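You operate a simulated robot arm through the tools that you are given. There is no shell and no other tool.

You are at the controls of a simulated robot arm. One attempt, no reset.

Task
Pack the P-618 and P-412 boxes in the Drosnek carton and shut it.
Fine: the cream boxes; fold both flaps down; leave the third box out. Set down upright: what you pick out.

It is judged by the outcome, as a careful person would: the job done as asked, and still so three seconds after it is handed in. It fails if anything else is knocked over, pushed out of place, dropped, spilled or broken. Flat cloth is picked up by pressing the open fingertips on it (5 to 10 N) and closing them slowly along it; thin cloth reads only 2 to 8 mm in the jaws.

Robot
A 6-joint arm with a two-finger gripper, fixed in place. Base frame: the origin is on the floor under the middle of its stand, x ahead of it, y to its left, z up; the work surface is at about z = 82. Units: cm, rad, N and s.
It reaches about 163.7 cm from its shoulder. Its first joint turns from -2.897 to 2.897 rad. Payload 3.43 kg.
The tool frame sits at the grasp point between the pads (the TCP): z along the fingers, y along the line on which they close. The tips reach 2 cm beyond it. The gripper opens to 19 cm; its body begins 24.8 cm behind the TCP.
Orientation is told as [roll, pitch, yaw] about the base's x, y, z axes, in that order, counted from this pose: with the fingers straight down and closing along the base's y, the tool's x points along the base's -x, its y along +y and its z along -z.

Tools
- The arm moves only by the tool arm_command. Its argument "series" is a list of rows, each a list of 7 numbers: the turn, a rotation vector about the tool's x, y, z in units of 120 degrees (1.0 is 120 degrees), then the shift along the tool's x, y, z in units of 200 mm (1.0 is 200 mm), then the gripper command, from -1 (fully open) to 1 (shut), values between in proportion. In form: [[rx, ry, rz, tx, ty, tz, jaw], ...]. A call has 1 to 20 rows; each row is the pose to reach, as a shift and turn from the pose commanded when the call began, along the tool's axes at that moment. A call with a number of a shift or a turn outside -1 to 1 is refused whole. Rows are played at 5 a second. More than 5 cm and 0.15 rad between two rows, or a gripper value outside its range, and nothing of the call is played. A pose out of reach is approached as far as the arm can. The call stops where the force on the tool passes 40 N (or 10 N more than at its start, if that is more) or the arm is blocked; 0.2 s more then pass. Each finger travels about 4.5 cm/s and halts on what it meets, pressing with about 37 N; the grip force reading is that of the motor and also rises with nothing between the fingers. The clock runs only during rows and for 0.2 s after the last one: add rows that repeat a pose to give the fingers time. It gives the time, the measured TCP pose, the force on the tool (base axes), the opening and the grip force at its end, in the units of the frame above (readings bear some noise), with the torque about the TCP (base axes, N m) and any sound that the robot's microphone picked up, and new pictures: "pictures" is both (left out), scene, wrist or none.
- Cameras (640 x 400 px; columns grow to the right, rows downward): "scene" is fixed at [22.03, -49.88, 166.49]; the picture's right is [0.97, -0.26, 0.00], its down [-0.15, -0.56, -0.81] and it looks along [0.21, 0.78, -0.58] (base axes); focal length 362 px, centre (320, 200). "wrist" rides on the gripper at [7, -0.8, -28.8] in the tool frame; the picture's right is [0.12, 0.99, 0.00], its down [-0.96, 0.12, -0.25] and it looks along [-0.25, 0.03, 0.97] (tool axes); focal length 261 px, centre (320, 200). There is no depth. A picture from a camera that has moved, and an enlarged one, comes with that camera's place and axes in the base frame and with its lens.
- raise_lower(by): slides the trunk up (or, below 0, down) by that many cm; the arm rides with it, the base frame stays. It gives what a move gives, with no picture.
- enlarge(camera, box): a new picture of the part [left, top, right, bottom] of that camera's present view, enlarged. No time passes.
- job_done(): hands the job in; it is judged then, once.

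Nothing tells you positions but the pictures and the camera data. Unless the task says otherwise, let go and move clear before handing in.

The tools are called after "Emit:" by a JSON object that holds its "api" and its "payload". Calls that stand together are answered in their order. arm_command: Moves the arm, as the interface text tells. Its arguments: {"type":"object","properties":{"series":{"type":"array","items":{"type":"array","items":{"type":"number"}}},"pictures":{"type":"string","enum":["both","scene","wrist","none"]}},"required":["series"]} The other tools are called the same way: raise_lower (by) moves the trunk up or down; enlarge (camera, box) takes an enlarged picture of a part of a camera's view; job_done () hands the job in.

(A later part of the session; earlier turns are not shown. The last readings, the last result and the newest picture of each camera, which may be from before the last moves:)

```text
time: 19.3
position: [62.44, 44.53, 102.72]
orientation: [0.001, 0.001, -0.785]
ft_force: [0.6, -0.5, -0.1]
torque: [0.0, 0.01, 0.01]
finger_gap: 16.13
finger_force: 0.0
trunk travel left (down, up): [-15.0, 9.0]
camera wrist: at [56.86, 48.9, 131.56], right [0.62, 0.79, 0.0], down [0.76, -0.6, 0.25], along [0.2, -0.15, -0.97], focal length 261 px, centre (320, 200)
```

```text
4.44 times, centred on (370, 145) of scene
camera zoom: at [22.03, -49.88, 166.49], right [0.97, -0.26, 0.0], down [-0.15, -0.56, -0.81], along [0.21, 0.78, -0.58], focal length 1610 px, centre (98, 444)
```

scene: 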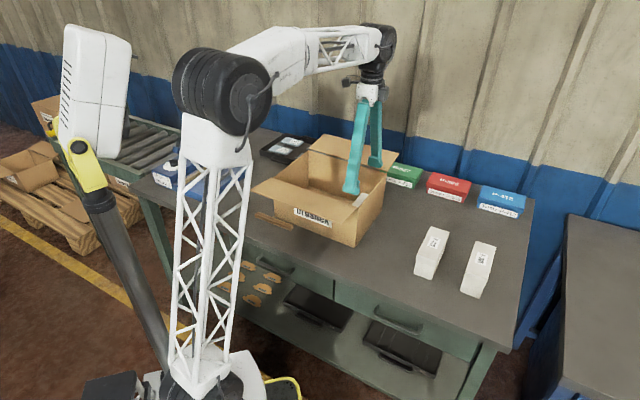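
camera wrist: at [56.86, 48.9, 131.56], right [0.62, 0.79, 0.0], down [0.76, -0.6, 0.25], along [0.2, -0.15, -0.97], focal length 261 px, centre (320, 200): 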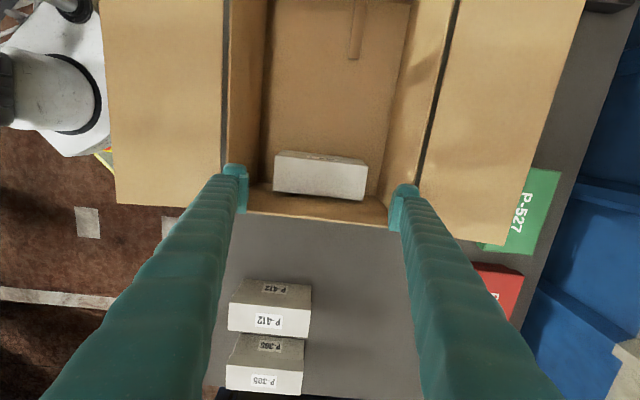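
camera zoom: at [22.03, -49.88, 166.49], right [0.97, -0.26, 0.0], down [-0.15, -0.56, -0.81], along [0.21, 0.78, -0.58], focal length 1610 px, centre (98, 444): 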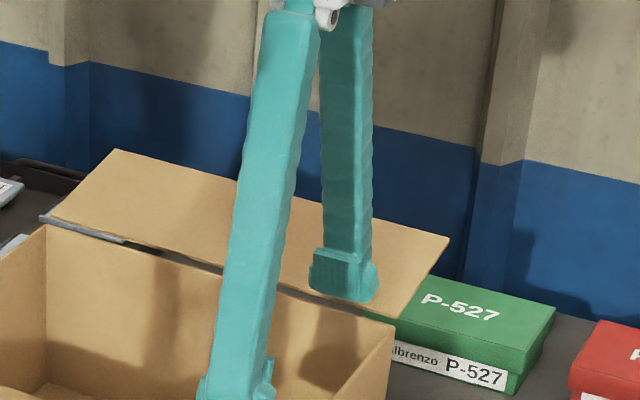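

The tips clear both rims by about 1 cm. I'll narrow slightly to 15.6 cm, nudge 2 mm toward the back, and go down slowly around the box ends.

Emit:
{"api": "arm_command", "payload": {"series": [[0, 0, 0, 0, 0.01, 0, -0.642], [0, 0, 0, 0, 0.01, 0, -0.642], [0, 0, 0, 0, 0.01, 0.08, -0.642], [0, 0, 0, 0, 0.01, 0.16, -0.642], [0, 0, 0, 0, 0.01, 0.24, -0.642], [0, 0, 0, 0, 0.01, 0.32, -0.642], [0, 0, 0, 0, 0.01, 0.4, -0.642], [0, 0, 0, 0, 0.01, 0.48, -0.642], [0, 0, 0, 0, 0.01, 0.48, -0.642]]}}

Emit:
{"api": "enlarge", "payload": {"camera": "wrist", "box": [200, 80, 440, 230]}}

```text
time: 21.3
position: [62.54, 44.9, 93.15]
orientation: [0.001, -0.001, -0.784]
ft_force: [0.4, 0.2, 0.2]
torque: [0.01, -0.02, -0.03]
finger_gap: 15.63
finger_force: 0.1
trunk travel left (down, up): [-15.0, 9.0]
camera wrist: at [56.97, 49.31, 121.98], right [0.62, 0.79, 0.0], down [0.76, -0.6, 0.25], along [0.2, -0.15, -0.97], focal length 261 px, centre (320, 200)
```

scene: 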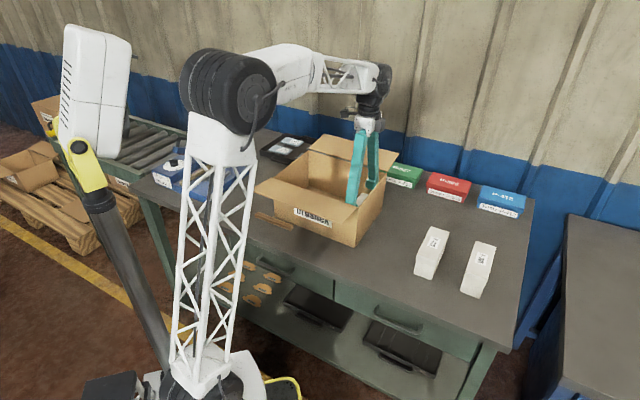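
wrist: 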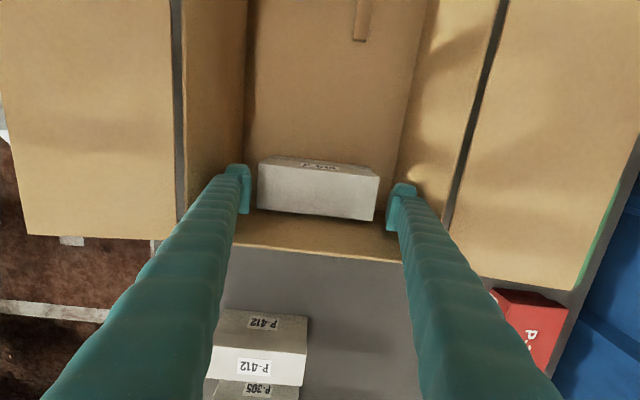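

```text
2.67 times, centred on (320, 155) of wrist
camera zoom: at [56.97, 49.31, 121.98], right [0.62, 0.79, 0.0], down [0.76, -0.6, 0.25], along [0.2, -0.15, -0.97], focal length 695 px, centre (320, 320)
```

zoom: 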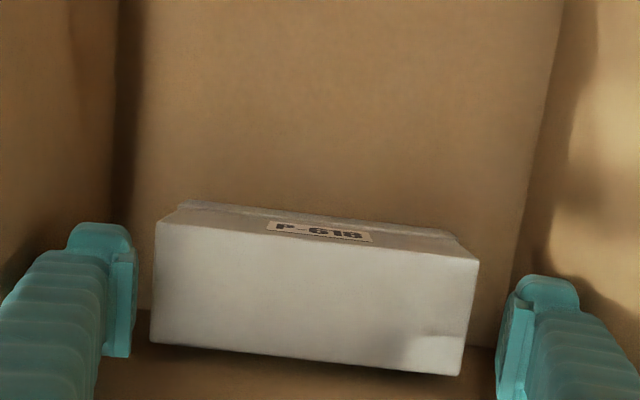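

The far side has slightly more room than the near side, so I'll shift 3 mm toward the front and continue down to grip height.

Emit:
{"api": "arm_command", "payload": {"series": [[0, 0, 0, 0, -0.015, 0, -0.642], [0, 0, 0, 0, -0.015, 0.06, -0.642], [0, 0, 0, 0, -0.015, 0.12, -0.642], [0, 0, 0, 0, -0.015, 0.18, -0.642], [0, 0, 0, 0, -0.015, 0.24, -0.642], [0, 0, 0, 0, -0.015, 0.275, -0.642], [0, 0, 0, 0, -0.015, 0.275, -0.642]]}}

Emit:
{"api": "enlarge", "payload": {"camera": "wrist", "box": [200, 80, 440, 230]}}

```text
time: 22.9
position: [62.55, 44.7, 87.55]
orientation: [0.002, 0.0, -0.785]
ft_force: [-0.9, -1.0, 6.1]
torque: [-0.15, 0.17, -0.03]
finger_gap: 15.93
finger_force: 25.3
trunk travel left (down, up): [-15.0, 9.0]
camera wrist: at [56.84, 49.02, 116.43], right [0.62, 0.79, 0.0], down [0.76, -0.6, 0.25], along [0.2, -0.15, -0.97], focal length 261 px, centre (320, 200)
```

scene: 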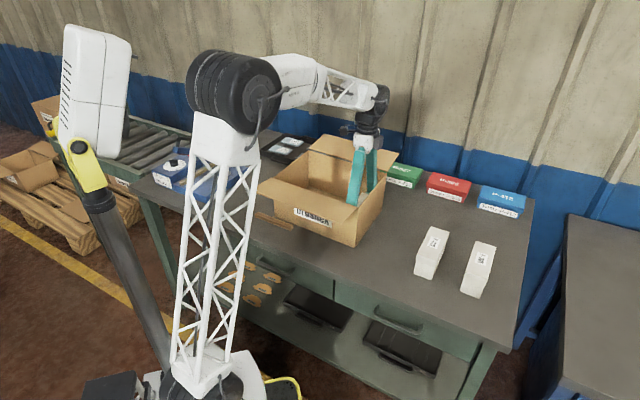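
wrist: 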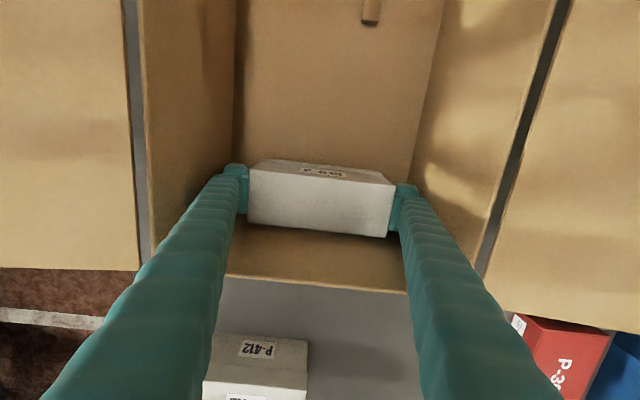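

```text
2.67 times, centred on (320, 155) of wrist
camera zoom: at [56.84, 49.02, 116.43], right [0.62, 0.79, 0.0], down [0.76, -0.6, 0.25], along [0.2, -0.15, -0.97], focal length 695 px, centre (320, 320)
```

zoom: 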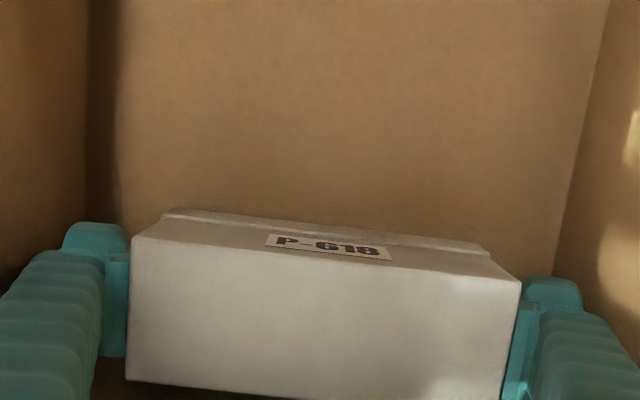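

The pads are already pressing on the box ends at a 15.9 cm gap. I'll close fully and lift slowly to see if it comes up.

Emit:
{"api": "arm_command", "payload": {"series": [[0, 0, 0, 0, 0, 0, -0.3], [0, 0, 0, 0, 0, 0, 0.2], [0, 0, 0, 0, 0, 0, 0.6], [0, 0, 0, 0, 0, 0, 0.6], [0, 0, 0, 0, 0, -0.03, 0.6], [0, 0, 0, 0, 0, -0.08, 0.6], [0, 0, 0, 0, 0, -0.15, 0.6], [0, 0, 0, 0, 0, -0.15, 0.6]]}}

Emit:
{"api": "enlarge", "payload": {"camera": "wrist", "box": [200, 80, 440, 230]}}

```text
time: 24.7
position: [62.56, 44.54, 90.46]
orientation: [0.003, -0.001, -0.784]
ft_force: [-0.5, 0.1, -3.6]
torque: [0.03, 0.0, 0.0]
finger_gap: 15.89
finger_force: 37.0
trunk travel left (down, up): [-15.0, 9.0]
camera wrist: at [56.93, 49.06, 119.31], right [0.62, 0.79, 0.0], down [0.76, -0.6, 0.25], along [0.2, -0.15, -0.97], focal length 261 px, centre (320, 200)
```

scene: 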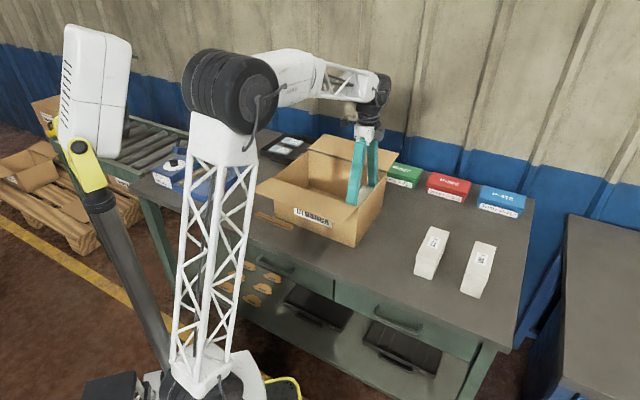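
wrist: 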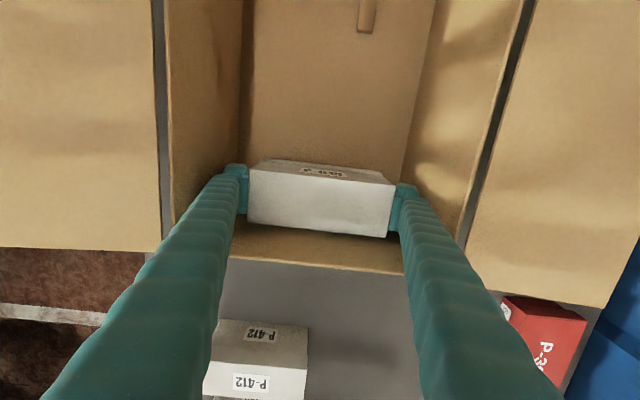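

```text
2.67 times, centred on (320, 155) of wrist
camera zoom: at [56.93, 49.06, 119.31], right [0.62, 0.79, 0.0], down [0.76, -0.6, 0.25], along [0.2, -0.15, -0.97], focal length 695 px, centre (320, 320)
```

zoom: 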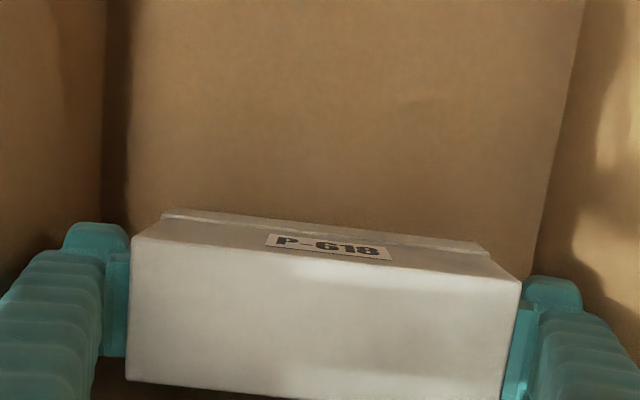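

P-618 is held by its ends and rising with the gripper. I'll lift it straight out of the carton.

Emit:
{"api": "arm_command", "payload": {"series": [[0, 0, 0, 0, 0, -0.08, 0.6], [0, 0, 0, 0, 0, -0.18, 0.6], [0, 0, 0, 0, 0, -0.28, 0.6], [0, 0, 0, 0, 0, -0.38, 0.6], [0, 0, 0, 0, 0, -0.48, 0.6], [0, 0, 0, 0, 0, -0.58, 0.6], [0, 0, 0, 0, 0, -0.68, 0.6], [0, 0, 0, 0, 0, -0.78, 0.6], [0, 0, 0, 0, 0, -0.88, 0.6], [0, 0, 0, 0, 0, -0.96, 0.6], [0, 0, 0, 0, 0, -1.0, 0.6], [0, 0, 0, 0, 0, -1.0, 0.6]]}}

```text
time: 27.3
position: [62.36, 44.58, 110.63]
orientation: [0.002, -0.002, -0.786]
ft_force: [0.2, -1.1, -3.9]
torque: [0.01, 0.0, 0.0]
finger_gap: 15.88
finger_force: 37.1
trunk travel left (down, up): [-15.0, 9.0]
camera wrist: at [56.7, 48.95, 139.4], right [0.62, 0.79, 0.0], down [0.76, -0.6, 0.25], along [0.2, -0.15, -0.97], focal length 261 px, centre (320, 200)
```

scene: 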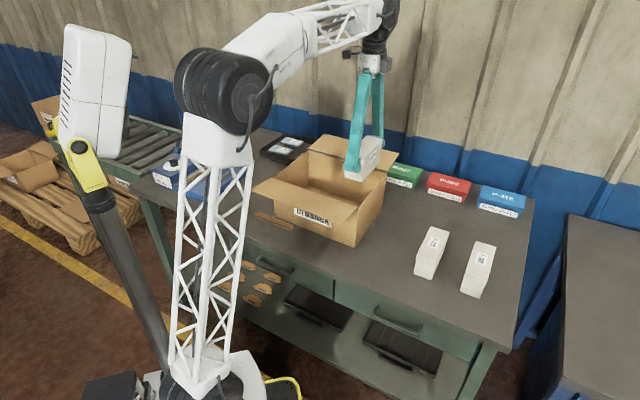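
wrist: 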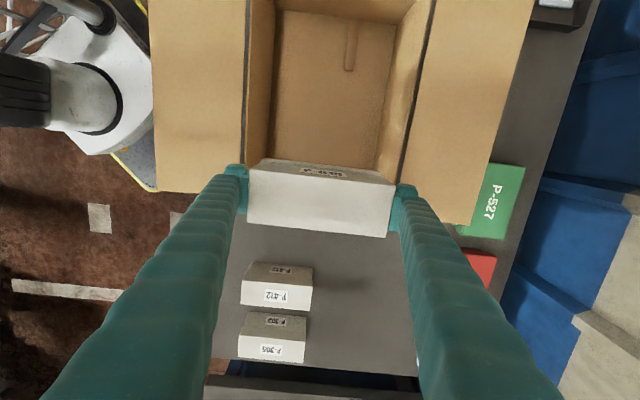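

It is clear of the carton. I'll carry it to the free bench strip between the carton and P-412, then lower it.

Emit:
{"api": "arm_command", "payload": {"series": [[0, 0, 0, -0.06, 0.02, 0, 0.6], [0, 0, 0, -0.16, 0.05, 0, 0.6], [0, 0, 0, -0.28, 0.09, 0, 0.6], [0, 0, 0, -0.4, 0.13, 0, 0.6], [0, 0, 0, -0.52, 0.16, 0, 0.6], [0, 0, 0, -0.64, 0.19, 0, 0.6], [0, 0, 0, -0.725, 0.22, 0, 0.6], [0, 0, 0, -0.725, 0.22, 0.1, 0.6], [0, 0, 0, -0.725, 0.22, 0.25, 0.6], [0, 0, 0, -0.725, 0.22, 0.4, 0.6], [0, 0, 0, -0.725, 0.22, 0.55, 0.6], [0, 0, 0, -0.725, 0.22, 0.7, 0.6], [0, 0, 0, -0.725, 0.22, 0.8, 0.6], [0, 0, 0, -0.725, 0.22, 0.9, 0.6], [0, 0, 0, -0.725, 0.22, 0.9, 0.6]]}}

```text
time: 30.5
position: [75.77, 37.42, 92.44]
orientation: [0.002, 0.0, -0.784]
ft_force: [0.4, -0.5, -4.2]
torque: [-0.01, -0.04, -0.04]
finger_gap: 15.89
finger_force: 36.2
trunk travel left (down, up): [-15.0, 9.0]
camera wrist: at [70.11, 41.79, 121.25], right [0.62, 0.79, 0.0], down [0.76, -0.6, 0.25], along [0.2, -0.15, -0.97], focal length 261 px, centre (320, 200)
```

scene: 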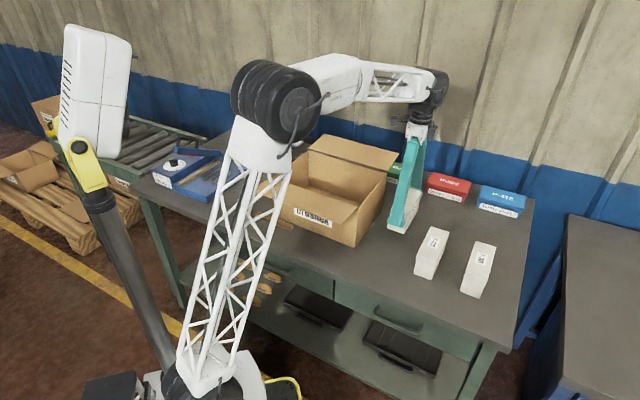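
wrist: 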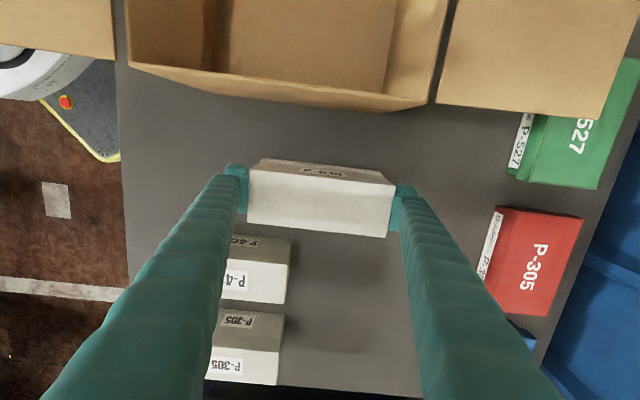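

It is about 5 cm above the bench in the free strip. I'll lower it gently until it touches.

Emit:
{"api": "arm_command", "payload": {"series": [[0, 0, 0, 0, 0, 0.06, 0.6], [0, 0, 0, 0, 0, 0.12, 0.6], [0, 0, 0, 0, 0, 0.17, 0.6], [0, 0, 0, 0, 0, 0.21, 0.6], [0, 0, 0, 0, 0, 0.23, 0.6], [0, 0, 0, 0, 0, 0.24, 0.6], [0, 0, 0, 0, 0, 0.245, 0.6], [0, 0, 0, 0, 0, 0.25, 0.6]], "pictures": "scene"}}

```text
time: 32.3
position: [75.76, 37.53, 87.52]
orientation: [0.001, -0.001, -0.785]
ft_force: [0.8, -0.1, -3.1]
torque: [-0.03, 0.02, 0.0]
finger_gap: 15.9
finger_force: 37.0
trunk travel left (down, up): [-15.0, 9.0]
```

scene: 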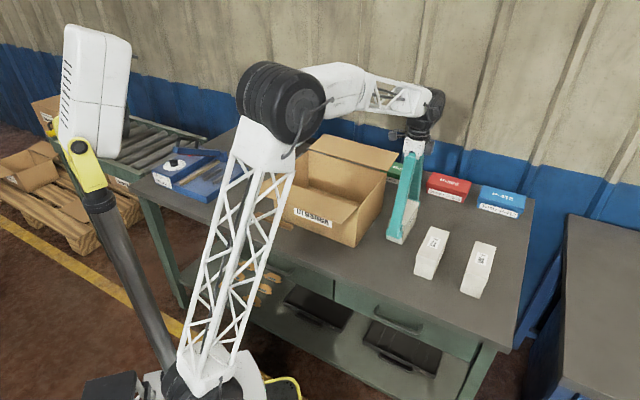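

Still hanging with no contact at this height. I'll continue down in 1–2 mm steps.

Emit:
{"api": "arm_command", "payload": {"series": [[0, 0, 0, 0, 0, 0.01, 0.6], [0, 0, 0, 0, 0, 0.018, 0.6], [0, 0, 0, 0, 0, 0.024, 0.6], [0, 0, 0, 0, 0, 0.03, 0.6]], "pictures": "none"}}

```text
time: 33.3
position: [75.72, 37.56, 87.28]
orientation: [0.006, -0.001, -0.785]
ft_force: [-2.2, -0.6, 33.0]
torque: [-0.52, -0.84, -0.13]
finger_gap: 15.9
finger_force: 37.0
trunk travel left (down, up): [-15.0, 9.0]
```

The box is on the bench with 33 N of push. I'll relax upward a little and open the fingers slightly, still between the free sides.

Emit:
{"api": "arm_command", "payload": {"series": [[0, 0, 0, 0, 0, -0.02, 0.6], [0, 0, 0, 0, 0, -0.025, 0.6], [0, 0, 0, 0, 0, -0.025, -0.75], [0, 0, 0, 0, 0, -0.025, -0.9], [0, 0, 0, 0, 0, -0.025, -0.9], [0, 0, 0, 0, 0, -0.025, -0.9], [0, 0, 0, 0, 0, -0.025, -0.9]]}}

```text
time: 34.9
position: [75.83, 37.57, 87.42]
orientation: [0.005, -0.001, -0.787]
ft_force: [-0.8, -0.6, -0.6]
torque: [0.01, 0.0, 0.06]
finger_gap: 18.04
finger_force: 0.0
trunk travel left (down, up): [-15.0, 9.0]
camera wrist: at [70.21, 41.88, 116.26], right [0.62, 0.79, 0.0], down [0.76, -0.6, 0.25], along [0.2, -0.15, -0.97], focal length 261 px, centre (320, 200)
```

scene: 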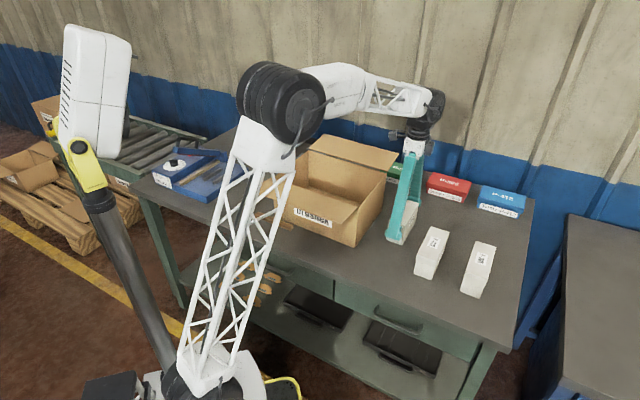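
wrist: 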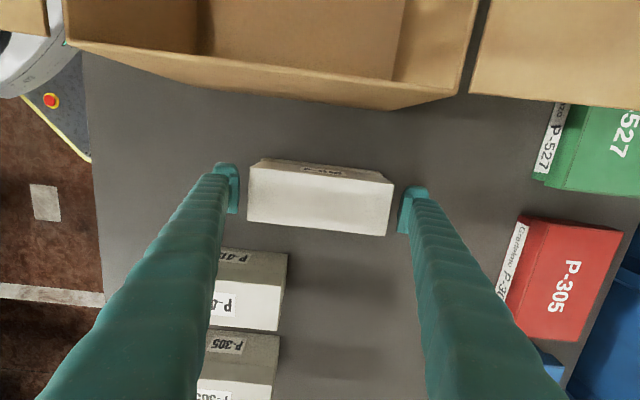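

P-618 is released and standing upside down on the bench. I'll rise clear.

Emit:
{"api": "arm_command", "payload": {"series": [[0, 0, 0, 0, 0, -0.08, -0.9], [0, 0, 0, 0, 0, -0.2, -0.9], [0, 0, 0, 0, 0, -0.4, -0.9], [0, 0, 0, 0, 0, -0.6, -0.9], [0, 0, 0, 0, 0, -0.8, -0.9], [0, 0, 0, 0, 0, -1.0, -0.9], [0, 0, 0, 0, 0, -1.0, -0.9]]}}

Emit:
{"api": "enlarge", "payload": {"camera": "scene", "box": [370, 180, 470, 270]}}

Emit:
{"api": "enlarge", "payload": {"camera": "wrist", "box": [240, 120, 400, 230]}}

```text
time: 36.5
position: [75.78, 37.45, 107.4]
orientation: [0.004, 0.0, -0.786]
ft_force: [0.0, 0.8, 0.3]
torque: [-0.01, -0.01, -0.01]
finger_gap: 18.07
finger_force: 0.0
trunk travel left (down, up): [-15.0, 9.0]
camera wrist: at [70.1, 41.85, 136.22], right [0.62, 0.79, 0.0], down [0.76, -0.6, 0.25], along [0.2, -0.15, -0.97], focal length 261 px, centre (320, 200)
```

scene: 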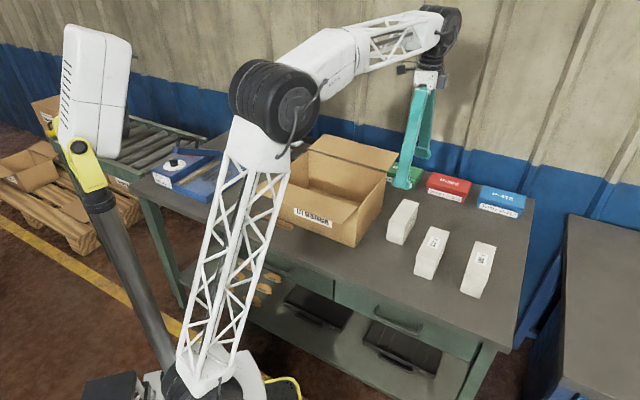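
wrist: 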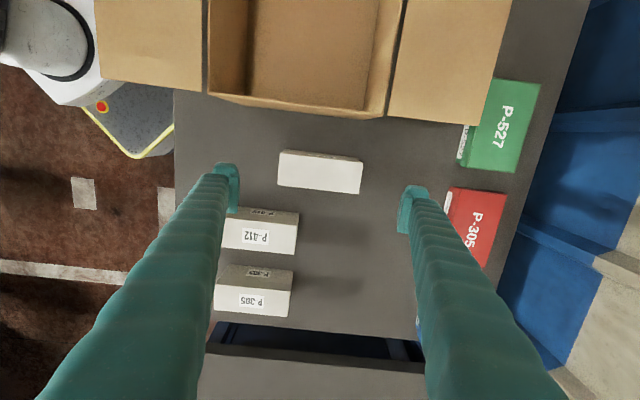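

```text
4.44 times, centred on (420, 225) of scene
camera zoom: at [22.03, -49.88, 166.49], right [0.97, -0.26, 0.0], down [-0.15, -0.56, -0.81], along [0.21, 0.78, -0.58], focal length 1610 px, centre (-124, 89)
```

zoom: 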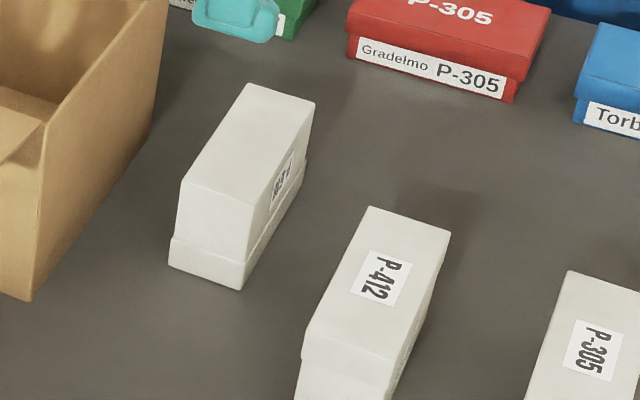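

```text
3.64 times, centred on (320, 175) of wrist
camera zoom: at [70.1, 41.85, 136.22], right [0.62, 0.79, 0.0], down [0.76, -0.6, 0.25], along [0.2, -0.15, -0.97], focal length 948 px, centre (320, 291)
```

zoom: 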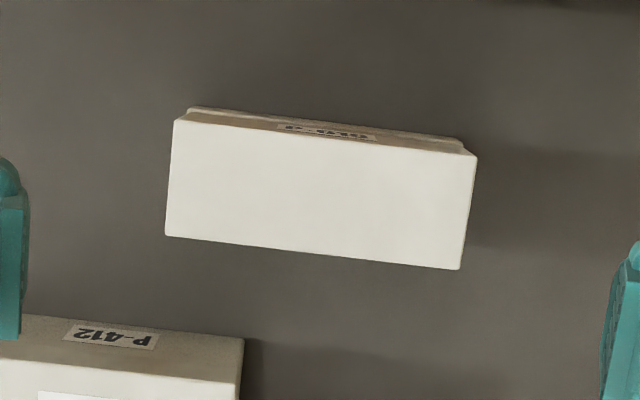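

P-618 stands upside down, centred near (75.8, 37.5). I'll turn it over in two quarter turns about the bench's left-right axis, gripping its narrow sides. First I'll rise and turn the gripper back 90°.

Emit:
{"api": "arm_command", "payload": {"series": [[0, 0, -0.0625, 0, 0, -0.05, -0.7], [0, 0, -0.125, 0, 0, -0.1, -0.5], [0, 0, -0.1875, 0, 0, -0.15, -0.3], [0, 0, -0.25, 0, 0, -0.2, -0.1], [0, 0, -0.3125, 0, 0, -0.25, 0], [0, 0, -0.375, 0, 0, -0.3, 0], [0, 0, -0.4375, 0, 0, -0.35, 0], [0, 0, -0.5, 0, 0, -0.4, 0], [0, 0, -0.5625, 0, 0, -0.45, 0], [0, 0, -0.625, 0, 0, -0.5, 0], [0, 0, -0.6875, 0, 0, -0.5, 0], [0, 0, -0.75, 0, 0, -0.5, 0], [0, 0, -0.75, 0, 0, -0.5, 0]]}}

```text
time: 39.3
position: [75.75, 37.5, 117.52]
orientation: [0.0, -0.002, 0.787]
ft_force: [0.1, 0.6, -0.8]
torque: [0.02, -0.05, 0.02]
finger_gap: 9.5
finger_force: 0.0
trunk travel left (down, up): [-15.0, 9.0]
camera wrist: at [71.3, 31.9, 146.25], right [-0.79, 0.62, 0.0], down [0.6, 0.76, 0.25], along [0.15, 0.2, -0.97], focal length 261 px, centre (320, 200)
```

scene: 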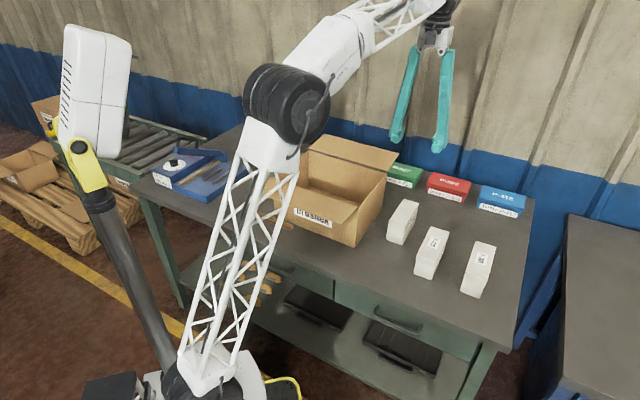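
wrist: 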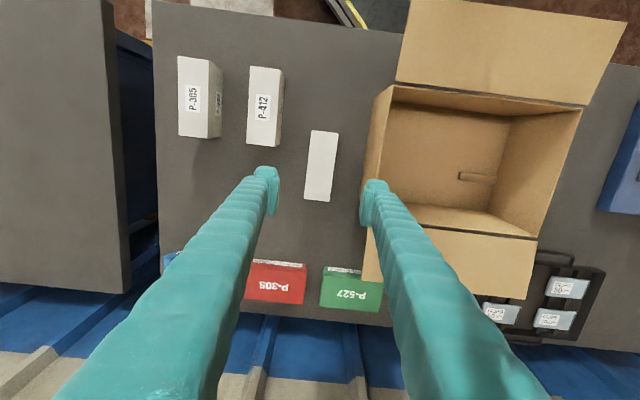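

Now I'll tilt the gripper 45° about its closing axis, with the fingers pointing down and back toward the robot, to test that this pose is reachable.

Emit:
{"api": "arm_command", "payload": {"series": [[0, 0.0625, 0, 0, 0, 0, 0], [0, 0.125, 0, 0, 0, 0, 0], [0, 0.1875, 0, 0, 0, 0, 0], [0, 0.25, 0, 0, 0, 0, 0], [0, 0.3125, 0, 0, 0, 0, 0], [0, 0.375, 0, 0, 0, 0, 0], [0, 0.375, 0, 0, 0, 0, 0]]}}

```text
time: 40.9
position: [66.56, 28.27, 97.28]
orientation: [-0.034, 0.684, 0.786]
ft_force: [0.9, -0.2, -0.5]
torque: [0.01, 0.04, 0.0]
finger_gap: 9.49
finger_force: 0.0
out of reach, approached as far as the arm can: row 2, 3, 4, 5, 6, 7
trunk travel left (down, up): [-15.0, 9.0]
camera wrist: at [75.35, 37.41, 124.1], right [-0.78, 0.62, 0.05], down [0.55, 0.72, -0.42], along [-0.29, -0.3, -0.91], focal length 261 px, centre (320, 200)
```

scene: 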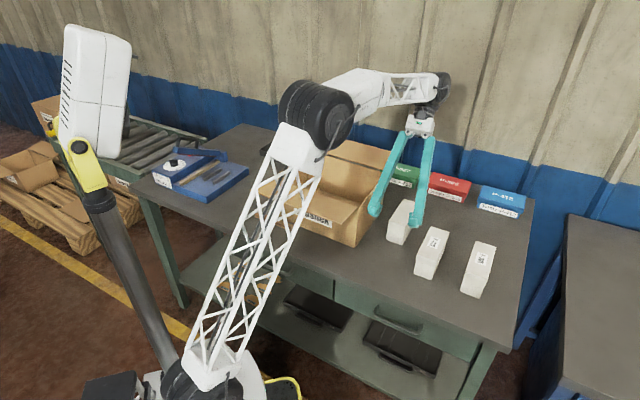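
wrist: 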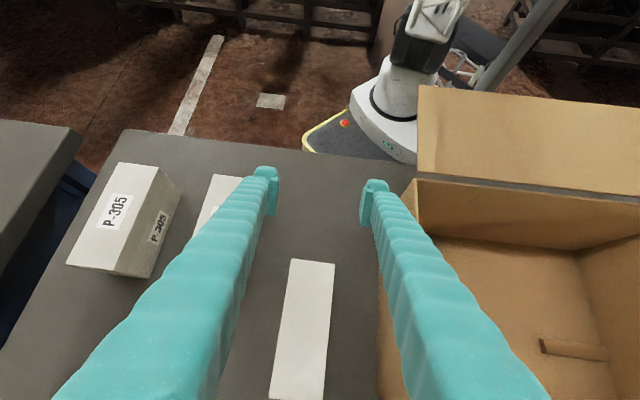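

That tilt was out of reach at this height and the gripper sagged inward, though nothing was touched. I'll hold with a zero move to see which pose now counts as commanded.

Emit:
{"api": "arm_command", "payload": {"series": [[0, 0, 0, 0, 0, 0, 0]], "pictures": "none"}}

```text
time: 41.3
position: [66.53, 28.3, 97.42]
orientation: [-0.036, 0.684, 0.787]
ft_force: [0.1, -0.8, -0.4]
torque: [-0.01, 0.0, 0.0]
finger_gap: 9.46
finger_force: 0.1
trunk travel left (down, up): [-15.0, 9.0]
```

The held pose counts as commanded. I'll come back upright above P-618 and then test the opposite tilt (fingers pointing down and away from the robot), which keeps the wrist closer in.

Emit:
{"api": "arm_command", "payload": {"series": [[0, 0, 0, -0.005, 0, -0.12, 0], [-0.003, -0.05, 0, -0.01, 0, -0.27, 0], [-0.006, -0.1, 0, -0.018, 0, -0.42, 0], [-0.009, -0.16, 0, -0.025, 0, -0.57, 0], [-0.012, -0.22, 0, -0.032, 0, -0.72, 0], [-0.015, -0.28, 0, -0.038, 0, -0.86, 0], [-0.017, -0.327, 0, -0.042, 0, -0.977, 0], [-0.017, -0.327, 0, -0.042, 0, -0.977, 0]]}}

```text
time: 43.1
position: [75.13, 38.34, 111.8]
orientation: [0.007, -0.004, 0.797]
ft_force: [0.3, -0.4, -0.7]
torque: [0.02, -0.02, 0.02]
finger_gap: 9.5
finger_force: 0.0
out of reach, approached as far as the arm can: row 1, 2
trunk travel left (down, up): [-15.0, 9.0]
camera wrist: at [70.77, 32.56, 140.51], right [-0.79, 0.61, 0.0], down [0.59, 0.77, 0.25], along [0.15, 0.2, -0.97], focal length 261 px, centre (320, 200)
```

scene: 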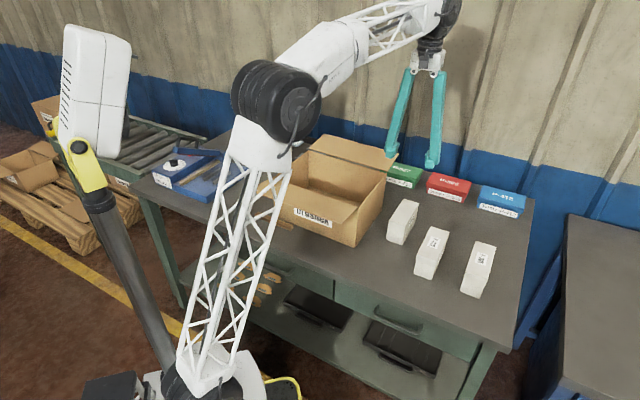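
wrist: 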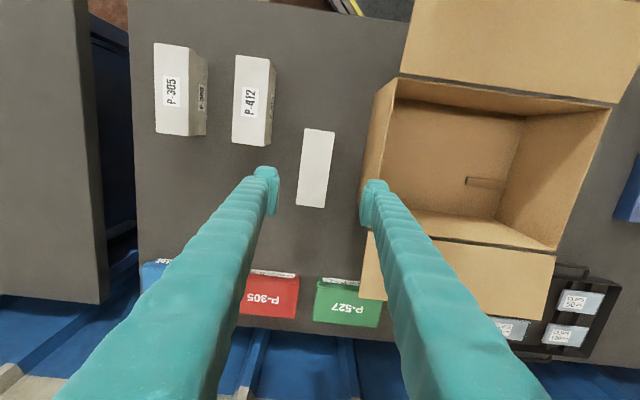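

Upright again. Now I'll test the opposite tilt in free air, in steps up to 60°.

Emit:
{"api": "arm_command", "payload": {"series": [[0, -0.0625, 0, 0, 0, 0, 0], [0, -0.125, 0, 0, 0, 0, 0], [0, -0.1875, 0, 0, 0, 0, 0], [0, -0.25, 0, 0, 0, 0, 0], [0, -0.3125, 0, 0, 0, 0, 0], [0, -0.375, 0, 0, 0, 0, 0], [0, -0.375, 0, 0, 0, 0, 0]]}}

```text
time: 44.7
position: [75.1, 38.26, 111.7]
orientation: [0.006, -0.79, 0.795]
ft_force: [0.0, -0.2, 0.6]
torque: [-0.04, 0.02, -0.02]
finger_gap: 9.52
finger_force: 0.0
trunk travel left (down, up): [-15.0, 9.0]
camera wrist: at [58.0, 19.47, 127.01], right [-0.77, 0.63, -0.08], down [0.27, 0.44, 0.86], along [0.58, 0.64, -0.51], focal length 261 px, centre (320, 200)
```

scene: 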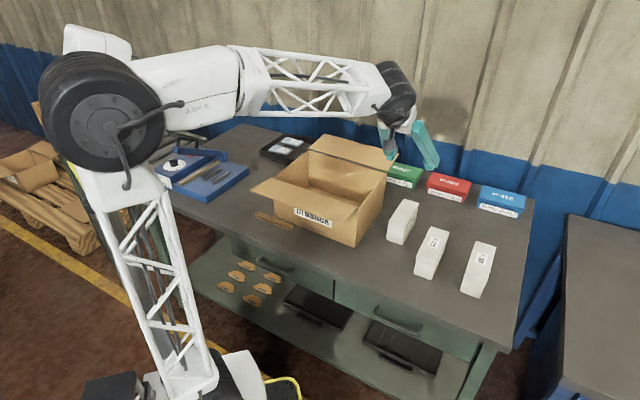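
wrist: 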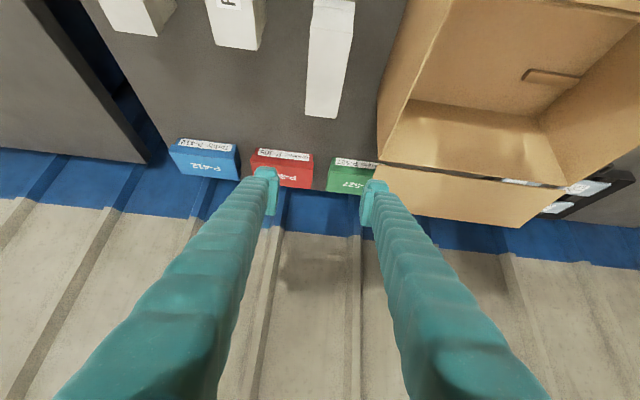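

The outward tilt works easily. I'll test further, toward horizontal.

Emit:
{"api": "arm_command", "payload": {"series": [[0, -0.0625, 0, 0, 0, 0, 0], [0, -0.125, 0, 0, 0, 0, 0], [0, -0.1875, 0, 0, 0, 0, 0], [0, -0.25, 0, 0, 0, 0, 0], [0, -0.25, 0, 0, 0, 0, 0]]}}

```text
time: 45.9
position: [74.94, 38.19, 111.65]
orientation: [0.022, -1.311, 0.778]
ft_force: [0.2, -0.2, -0.7]
torque: [-0.03, 0.02, -0.02]
finger_gap: 9.51
finger_force: 0.0
trunk travel left (down, up): [-15.0, 9.0]
camera wrist: at [54.89, 16.49, 112.22], right [-0.73, 0.67, -0.11], down [-0.07, 0.08, 0.99], along [0.68, 0.74, -0.01], focal length 261 px, centre (320, 200)
```

scene: 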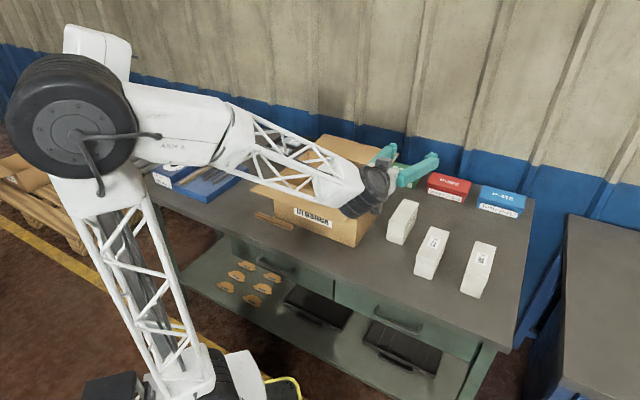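
wrist: 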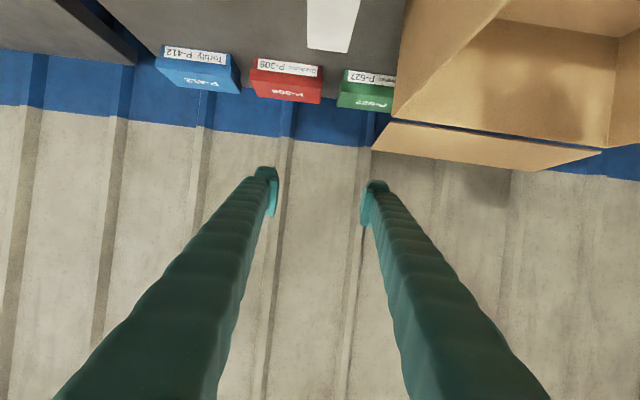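

The outward tilt reaches 75° comfortably. My plan has two quarter turns. First I grip the flat box with the gripper near horizontal and rotate to near vertical, so it stands on its far end. Then I grip the standing box horizontally and rotate to vertical, so it ends upright in the hand. I'll lower toward P-618 in this tilted pose and centre on it.

Emit:
{"api": "arm_command", "payload": {"series": [[0, 0, 0, 0.08, -0.02, 0.021, 0], [0, 0, 0, 0.2, -0.04, 0.054, 0], [0, 0, 0, 0.34, -0.057, 0.091, 0], [0, 0, 0, 0.48, -0.057, 0.129, 0], [0, 0, 0, 0.6, -0.057, 0.161, 0], [0, 0, 0, 0.676, -0.057, 0.181, 0], [0, 0, 0, 0.676, -0.057, 0.181, 0]]}}

Emit:
{"api": "enlarge", "payload": {"camera": "scene", "box": [340, 150, 460, 270]}}

```text
time: 47.5
position: [75.96, 37.42, 97.6]
orientation: [0.021, -1.309, 0.78]
ft_force: [-0.1, 0.4, 0.1]
torque: [0.0, -0.03, -0.04]
finger_gap: 9.52
finger_force: 0.0
trunk travel left (down, up): [-15.0, 9.0]
camera wrist: at [55.81, 15.78, 98.27], right [-0.73, 0.67, -0.11], down [-0.07, 0.08, 0.99], along [0.68, 0.74, -0.01], focal length 261 px, centre (320, 200)
```

scene: 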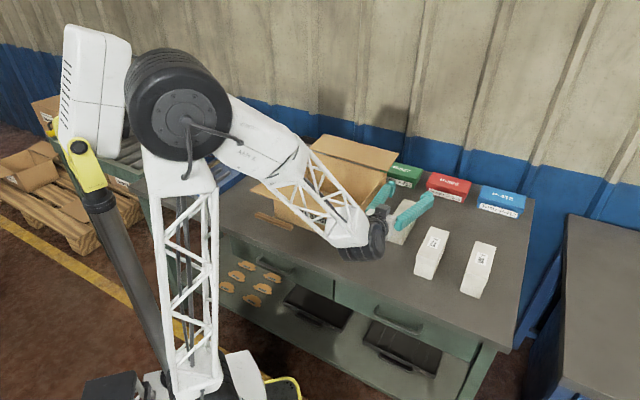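
wrist: 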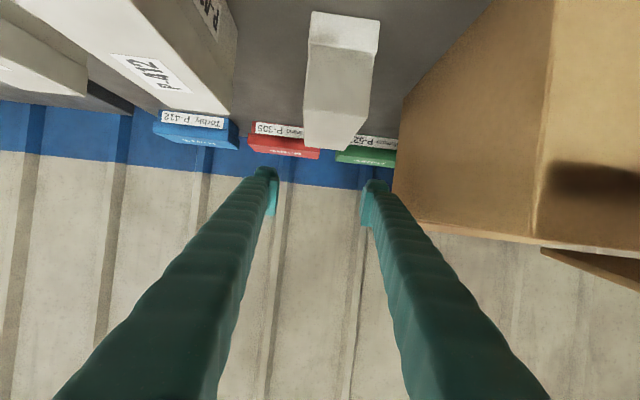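

```text
3.33 times, centred on (400, 210) of scene
camera zoom: at [22.03, -49.88, 166.49], right [0.97, -0.26, 0.0], down [-0.15, -0.56, -0.81], along [0.21, 0.78, -0.58], focal length 1208 px, centre (53, 167)
```

zoom: 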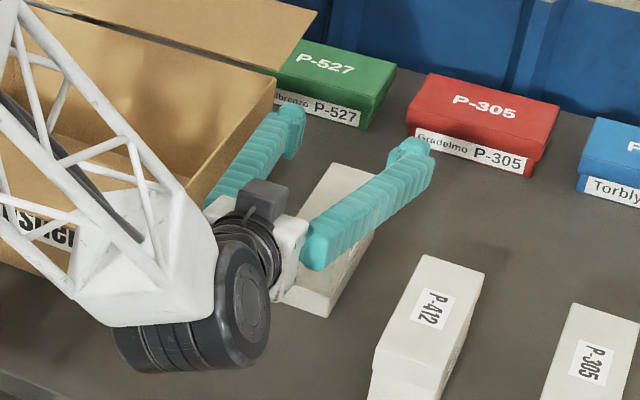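

The fingers straddle P-618 and the wrist is well clear of the bench. I'll lower the last 10 cm to grip height on its sides.

Emit:
{"api": "arm_command", "payload": {"series": [[0, 0, 0, 0.08, 0.01, 0.021, 0], [0, 0, 0, 0.18, 0.01, 0.048, 0], [0, 0, 0, 0.28, 0.01, 0.075, 0], [0, 0, 0, 0.37, 0.01, 0.099, 0], [0, 0, 0, 0.44, 0.01, 0.118, 0], [0, 0, 0, 0.478, 0.01, 0.128, 0], [0, 0, 0, 0.478, 0.01, 0.128, 0]]}}

Emit:
{"api": "enlarge", "payload": {"camera": "scene", "box": [340, 170, 460, 290]}}

```text
time: 49.1
position: [75.81, 37.74, 87.92]
orientation: [0.023, -1.307, 0.779]
ft_force: [-0.6, -0.5, -1.3]
torque: [-0.01, 0.0, 0.02]
finger_gap: 9.51
finger_force: 0.0
trunk travel left (down, up): [-15.0, 9.0]
camera wrist: at [55.89, 15.94, 88.58], right [-0.73, 0.67, -0.11], down [-0.07, 0.08, 0.99], along [0.67, 0.74, -0.01], focal length 261 px, centre (320, 200)
```

scene: 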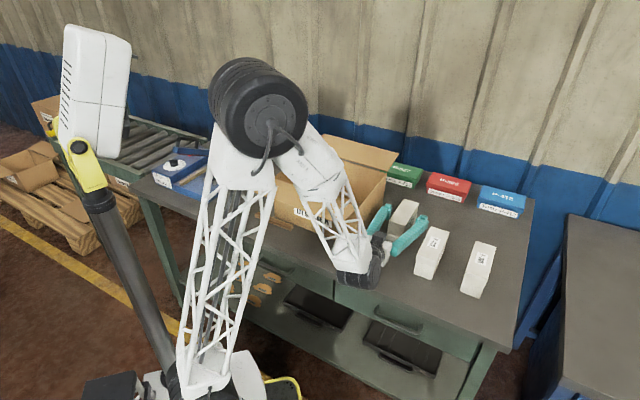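
wrist: 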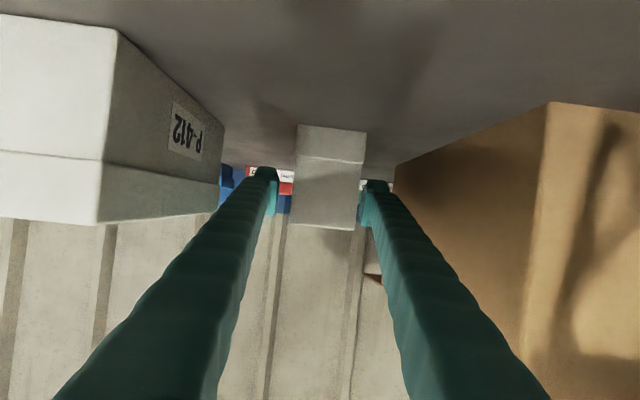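

```text
3.33 times, centred on (400, 230) of scene
camera zoom: at [22.03, -49.88, 166.49], right [0.97, -0.26, 0.0], down [-0.15, -0.56, -0.81], along [0.21, 0.78, -0.58], focal length 1208 px, centre (53, 100)
```

zoom: 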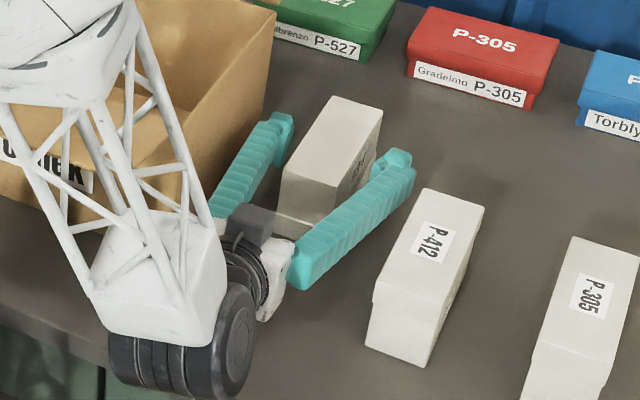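

Both fingers sit alongside P-618's body with P-412 and the carton clear. I'll close on it.

Emit:
{"api": "arm_command", "payload": {"series": [[0, 0, 0, 0, 0, 0, 0.2], [0, 0, 0, 0, 0, 0, 0.4], [0, 0, 0, 0, 0, 0, 0.6], [0, 0, 0, 0, 0, 0, 0.8], [0, 0, 0, 0, 0, 0, 0.8], [0, 0, 0, 0, 0, 0, 0.8]]}}

Emit:
{"api": "enlarge", "payload": {"camera": "scene", "box": [370, 180, 450, 260]}}

```text
time: 50.5
position: [75.92, 37.77, 87.88]
orientation: [0.022, -1.308, 0.779]
ft_force: [-0.5, 0.0, 0.2]
torque: [-0.11, -0.06, -0.14]
finger_gap: 5.68
finger_force: 36.7
trunk travel left (down, up): [-15.0, 9.0]
camera wrist: at [55.9, 15.94, 88.59], right [-0.73, 0.67, -0.11], down [-0.07, 0.08, 0.99], along [0.67, 0.74, -0.01], focal length 261 px, centre (320, 200)
```

scene: 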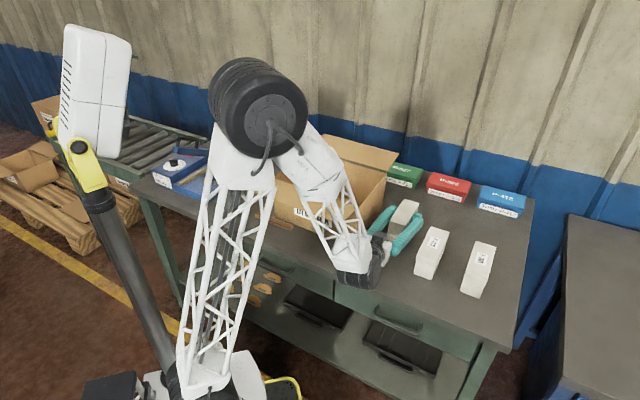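
wrist: 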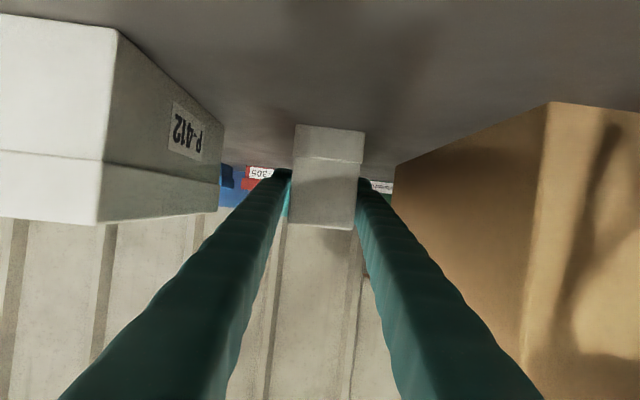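

```text
5.00 times, centred on (410, 220) of scene
camera zoom: at [22.03, -49.88, 166.49], right [0.97, -0.26, 0.0], down [-0.15, -0.56, -0.81], along [0.21, 0.78, -0.58], focal length 1811 px, centre (-130, 100)
```

zoom: 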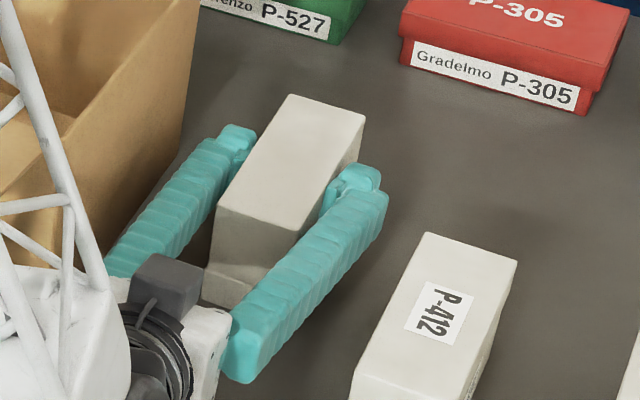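

The gap of 5.7 cm means the pads are flat on the box body. I'll lift it straight up 12 cm.

Emit:
{"api": "arm_command", "payload": {"series": [[0, 0, 0, -0.02, 0, -0.005, 0.8], [0, 0, 0, -0.07, 0, -0.019, 0.8], [0, 0, 0, -0.15, 0, -0.04, 0.8], [0, 0, 0, -0.25, 0, -0.067, 0.8], [0, 0, 0, -0.35, 0, -0.094, 0.8], [0, 0, 0, -0.45, 0, -0.12, 0.8], [0, 0, 0, -0.53, 0, -0.142, 0.8], [0, 0, 0, -0.58, 0, -0.155, 0.8], [0, 0, 0, -0.58, 0, -0.155, 0.8]]}}

```text
time: 52.5
position: [75.46, 37.65, 99.6]
orientation: [0.02, -1.311, 0.78]
ft_force: [0.9, -0.4, -3.6]
torque: [0.01, -0.04, 0.03]
finger_gap: 5.65
finger_force: 37.1
trunk travel left (down, up): [-15.0, 9.0]
camera wrist: at [55.51, 15.9, 100.28], right [-0.73, 0.67, -0.11], down [-0.07, 0.08, 0.99], along [0.68, 0.74, -0.01], focal length 261 px, centre (320, 200)
```

scene: 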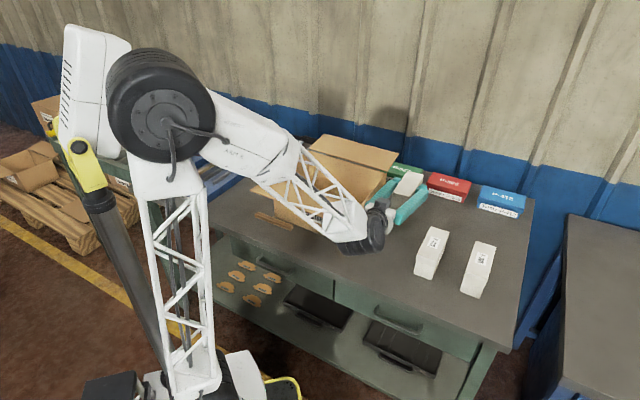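
wrist: 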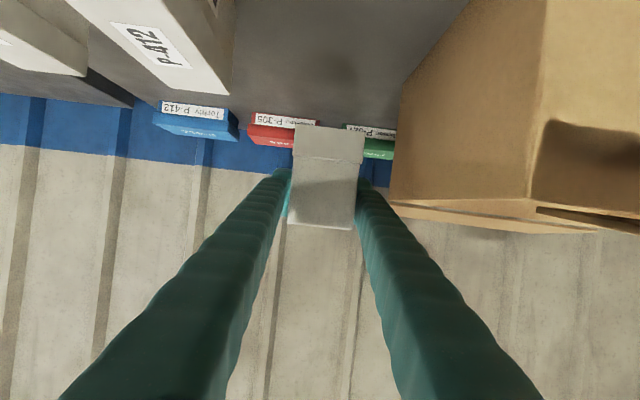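

The box is held firmly. I'll rotate the gripper back to vertical in the air, which turns the box toward standing on its far end.

Emit:
{"api": "arm_command", "payload": {"series": [[0, 0.05, 0, 0, 0, 0, 0.8], [0, 0.11, 0, 0, 0, 0, 0.8], [0, 0.17, 0, 0, 0, 0, 0.8], [0, 0.23, 0, 0, 0, 0, 0.8], [0, 0.29, 0, 0, 0, 0, 0.8], [0, 0.35, 0, 0, 0, 0, 0.8], [0, 0.41, 0, 0, 0, 0, 0.8], [0, 0.47, 0, 0, 0, 0, 0.8], [0, 0.53, 0, 0, 0, 0, 0.8], [0, 0.59, 0, 0, 0, 0, 0.8], [0, 0.625, 0, 0, 0, 0, 0.8], [0, 0.625, 0, 0, 0, 0, 0.8]]}}

```text
time: 55.1
position: [75.79, 37.66, 99.67]
orientation: [0.005, 0.0, 0.798]
ft_force: [0.7, 1.0, -3.5]
torque: [0.04, -0.03, 0.01]
finger_gap: 5.64
finger_force: 37.2
trunk travel left (down, up): [-15.0, 9.0]
camera wrist: at [71.49, 31.92, 128.54], right [-0.79, 0.61, 0.0], down [0.59, 0.77, 0.25], along [0.15, 0.2, -0.97], focal length 261 px, centre (320, 200)
```

scene: 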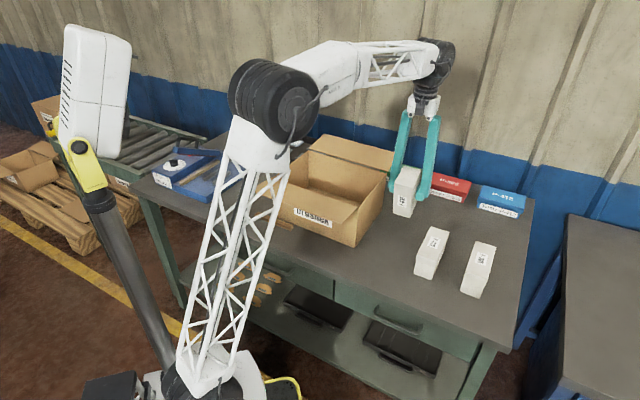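
wrist: 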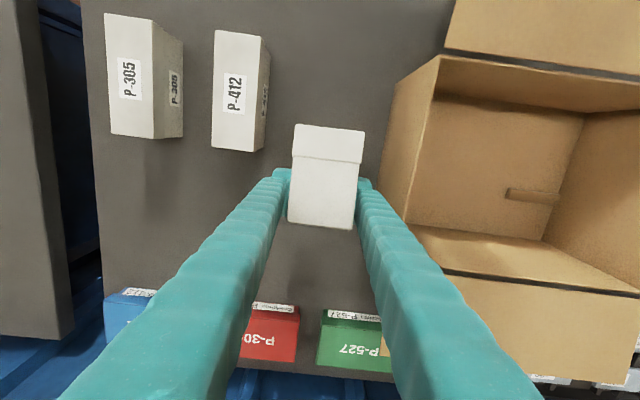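

The box is nearly standing, lid facing the robot. I'll bring it about 8 cm nearer and tilt the final 15°.

Emit:
{"api": "arm_command", "payload": {"series": [[0, 0, 0, 0.12, 0, 0, 0.8], [0, 0, 0, 0.26, 0, 0, 0.8], [0, 0, 0, 0.4, 0, 0, 0.8], [0, 0.04, 0, 0.4, 0, 0, 0.8], [0, 0.08, 0, 0.4, 0, 0, 0.8], [0, 0.125, 0, 0.4, 0, 0, 0.8], [0, 0.125, 0, 0.4, 0, 0, 0.8]]}}

Emit:
{"api": "enlarge", "payload": {"camera": "scene", "box": [360, 130, 460, 260]}}

```text
time: 56.7
position: [70.16, 31.96, 99.53]
orientation: [0.004, 0.261, 0.798]
ft_force: [0.0, 0.2, -3.8]
torque: [0.05, 0.01, 0.02]
finger_gap: 5.62
finger_force: 37.5
trunk travel left (down, up): [-15.0, 9.0]
camera wrist: at [71.27, 31.78, 129.27], right [-0.79, 0.61, 0.04], down [0.61, 0.79, -0.01], along [-0.03, 0.01, -1.0], focal length 261 px, centre (320, 200)
```

scene: 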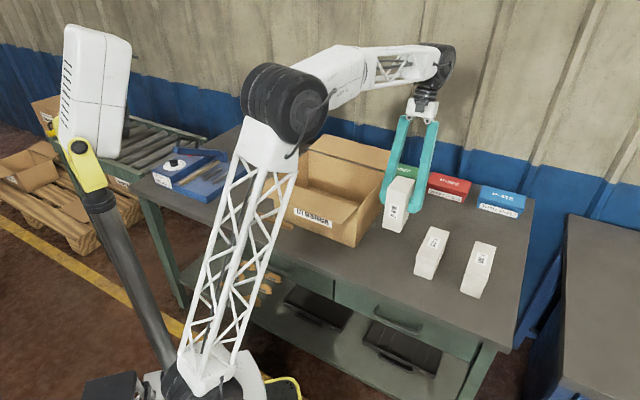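
wrist: 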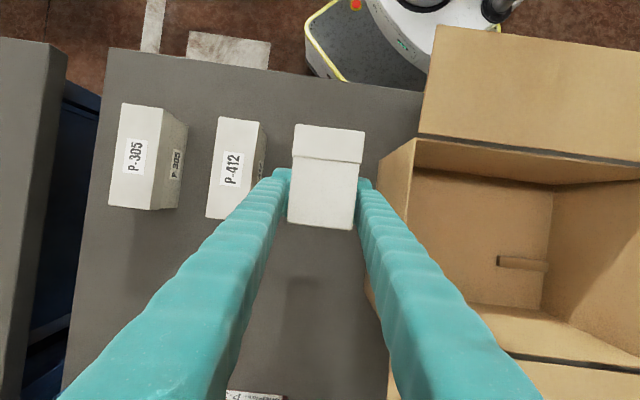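

```text
3.08 times, centred on (410, 195) of scene
camera zoom: at [22.03, -49.88, 166.49], right [0.97, -0.26, 0.0], down [-0.15, -0.56, -0.81], along [0.21, 0.78, -0.58], focal length 1115 px, centre (43, 215)
```

zoom: 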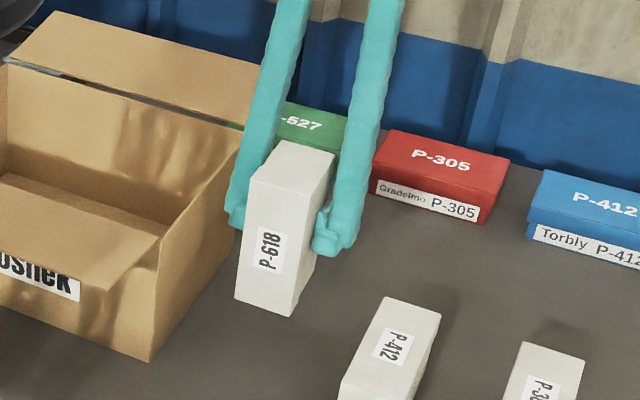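

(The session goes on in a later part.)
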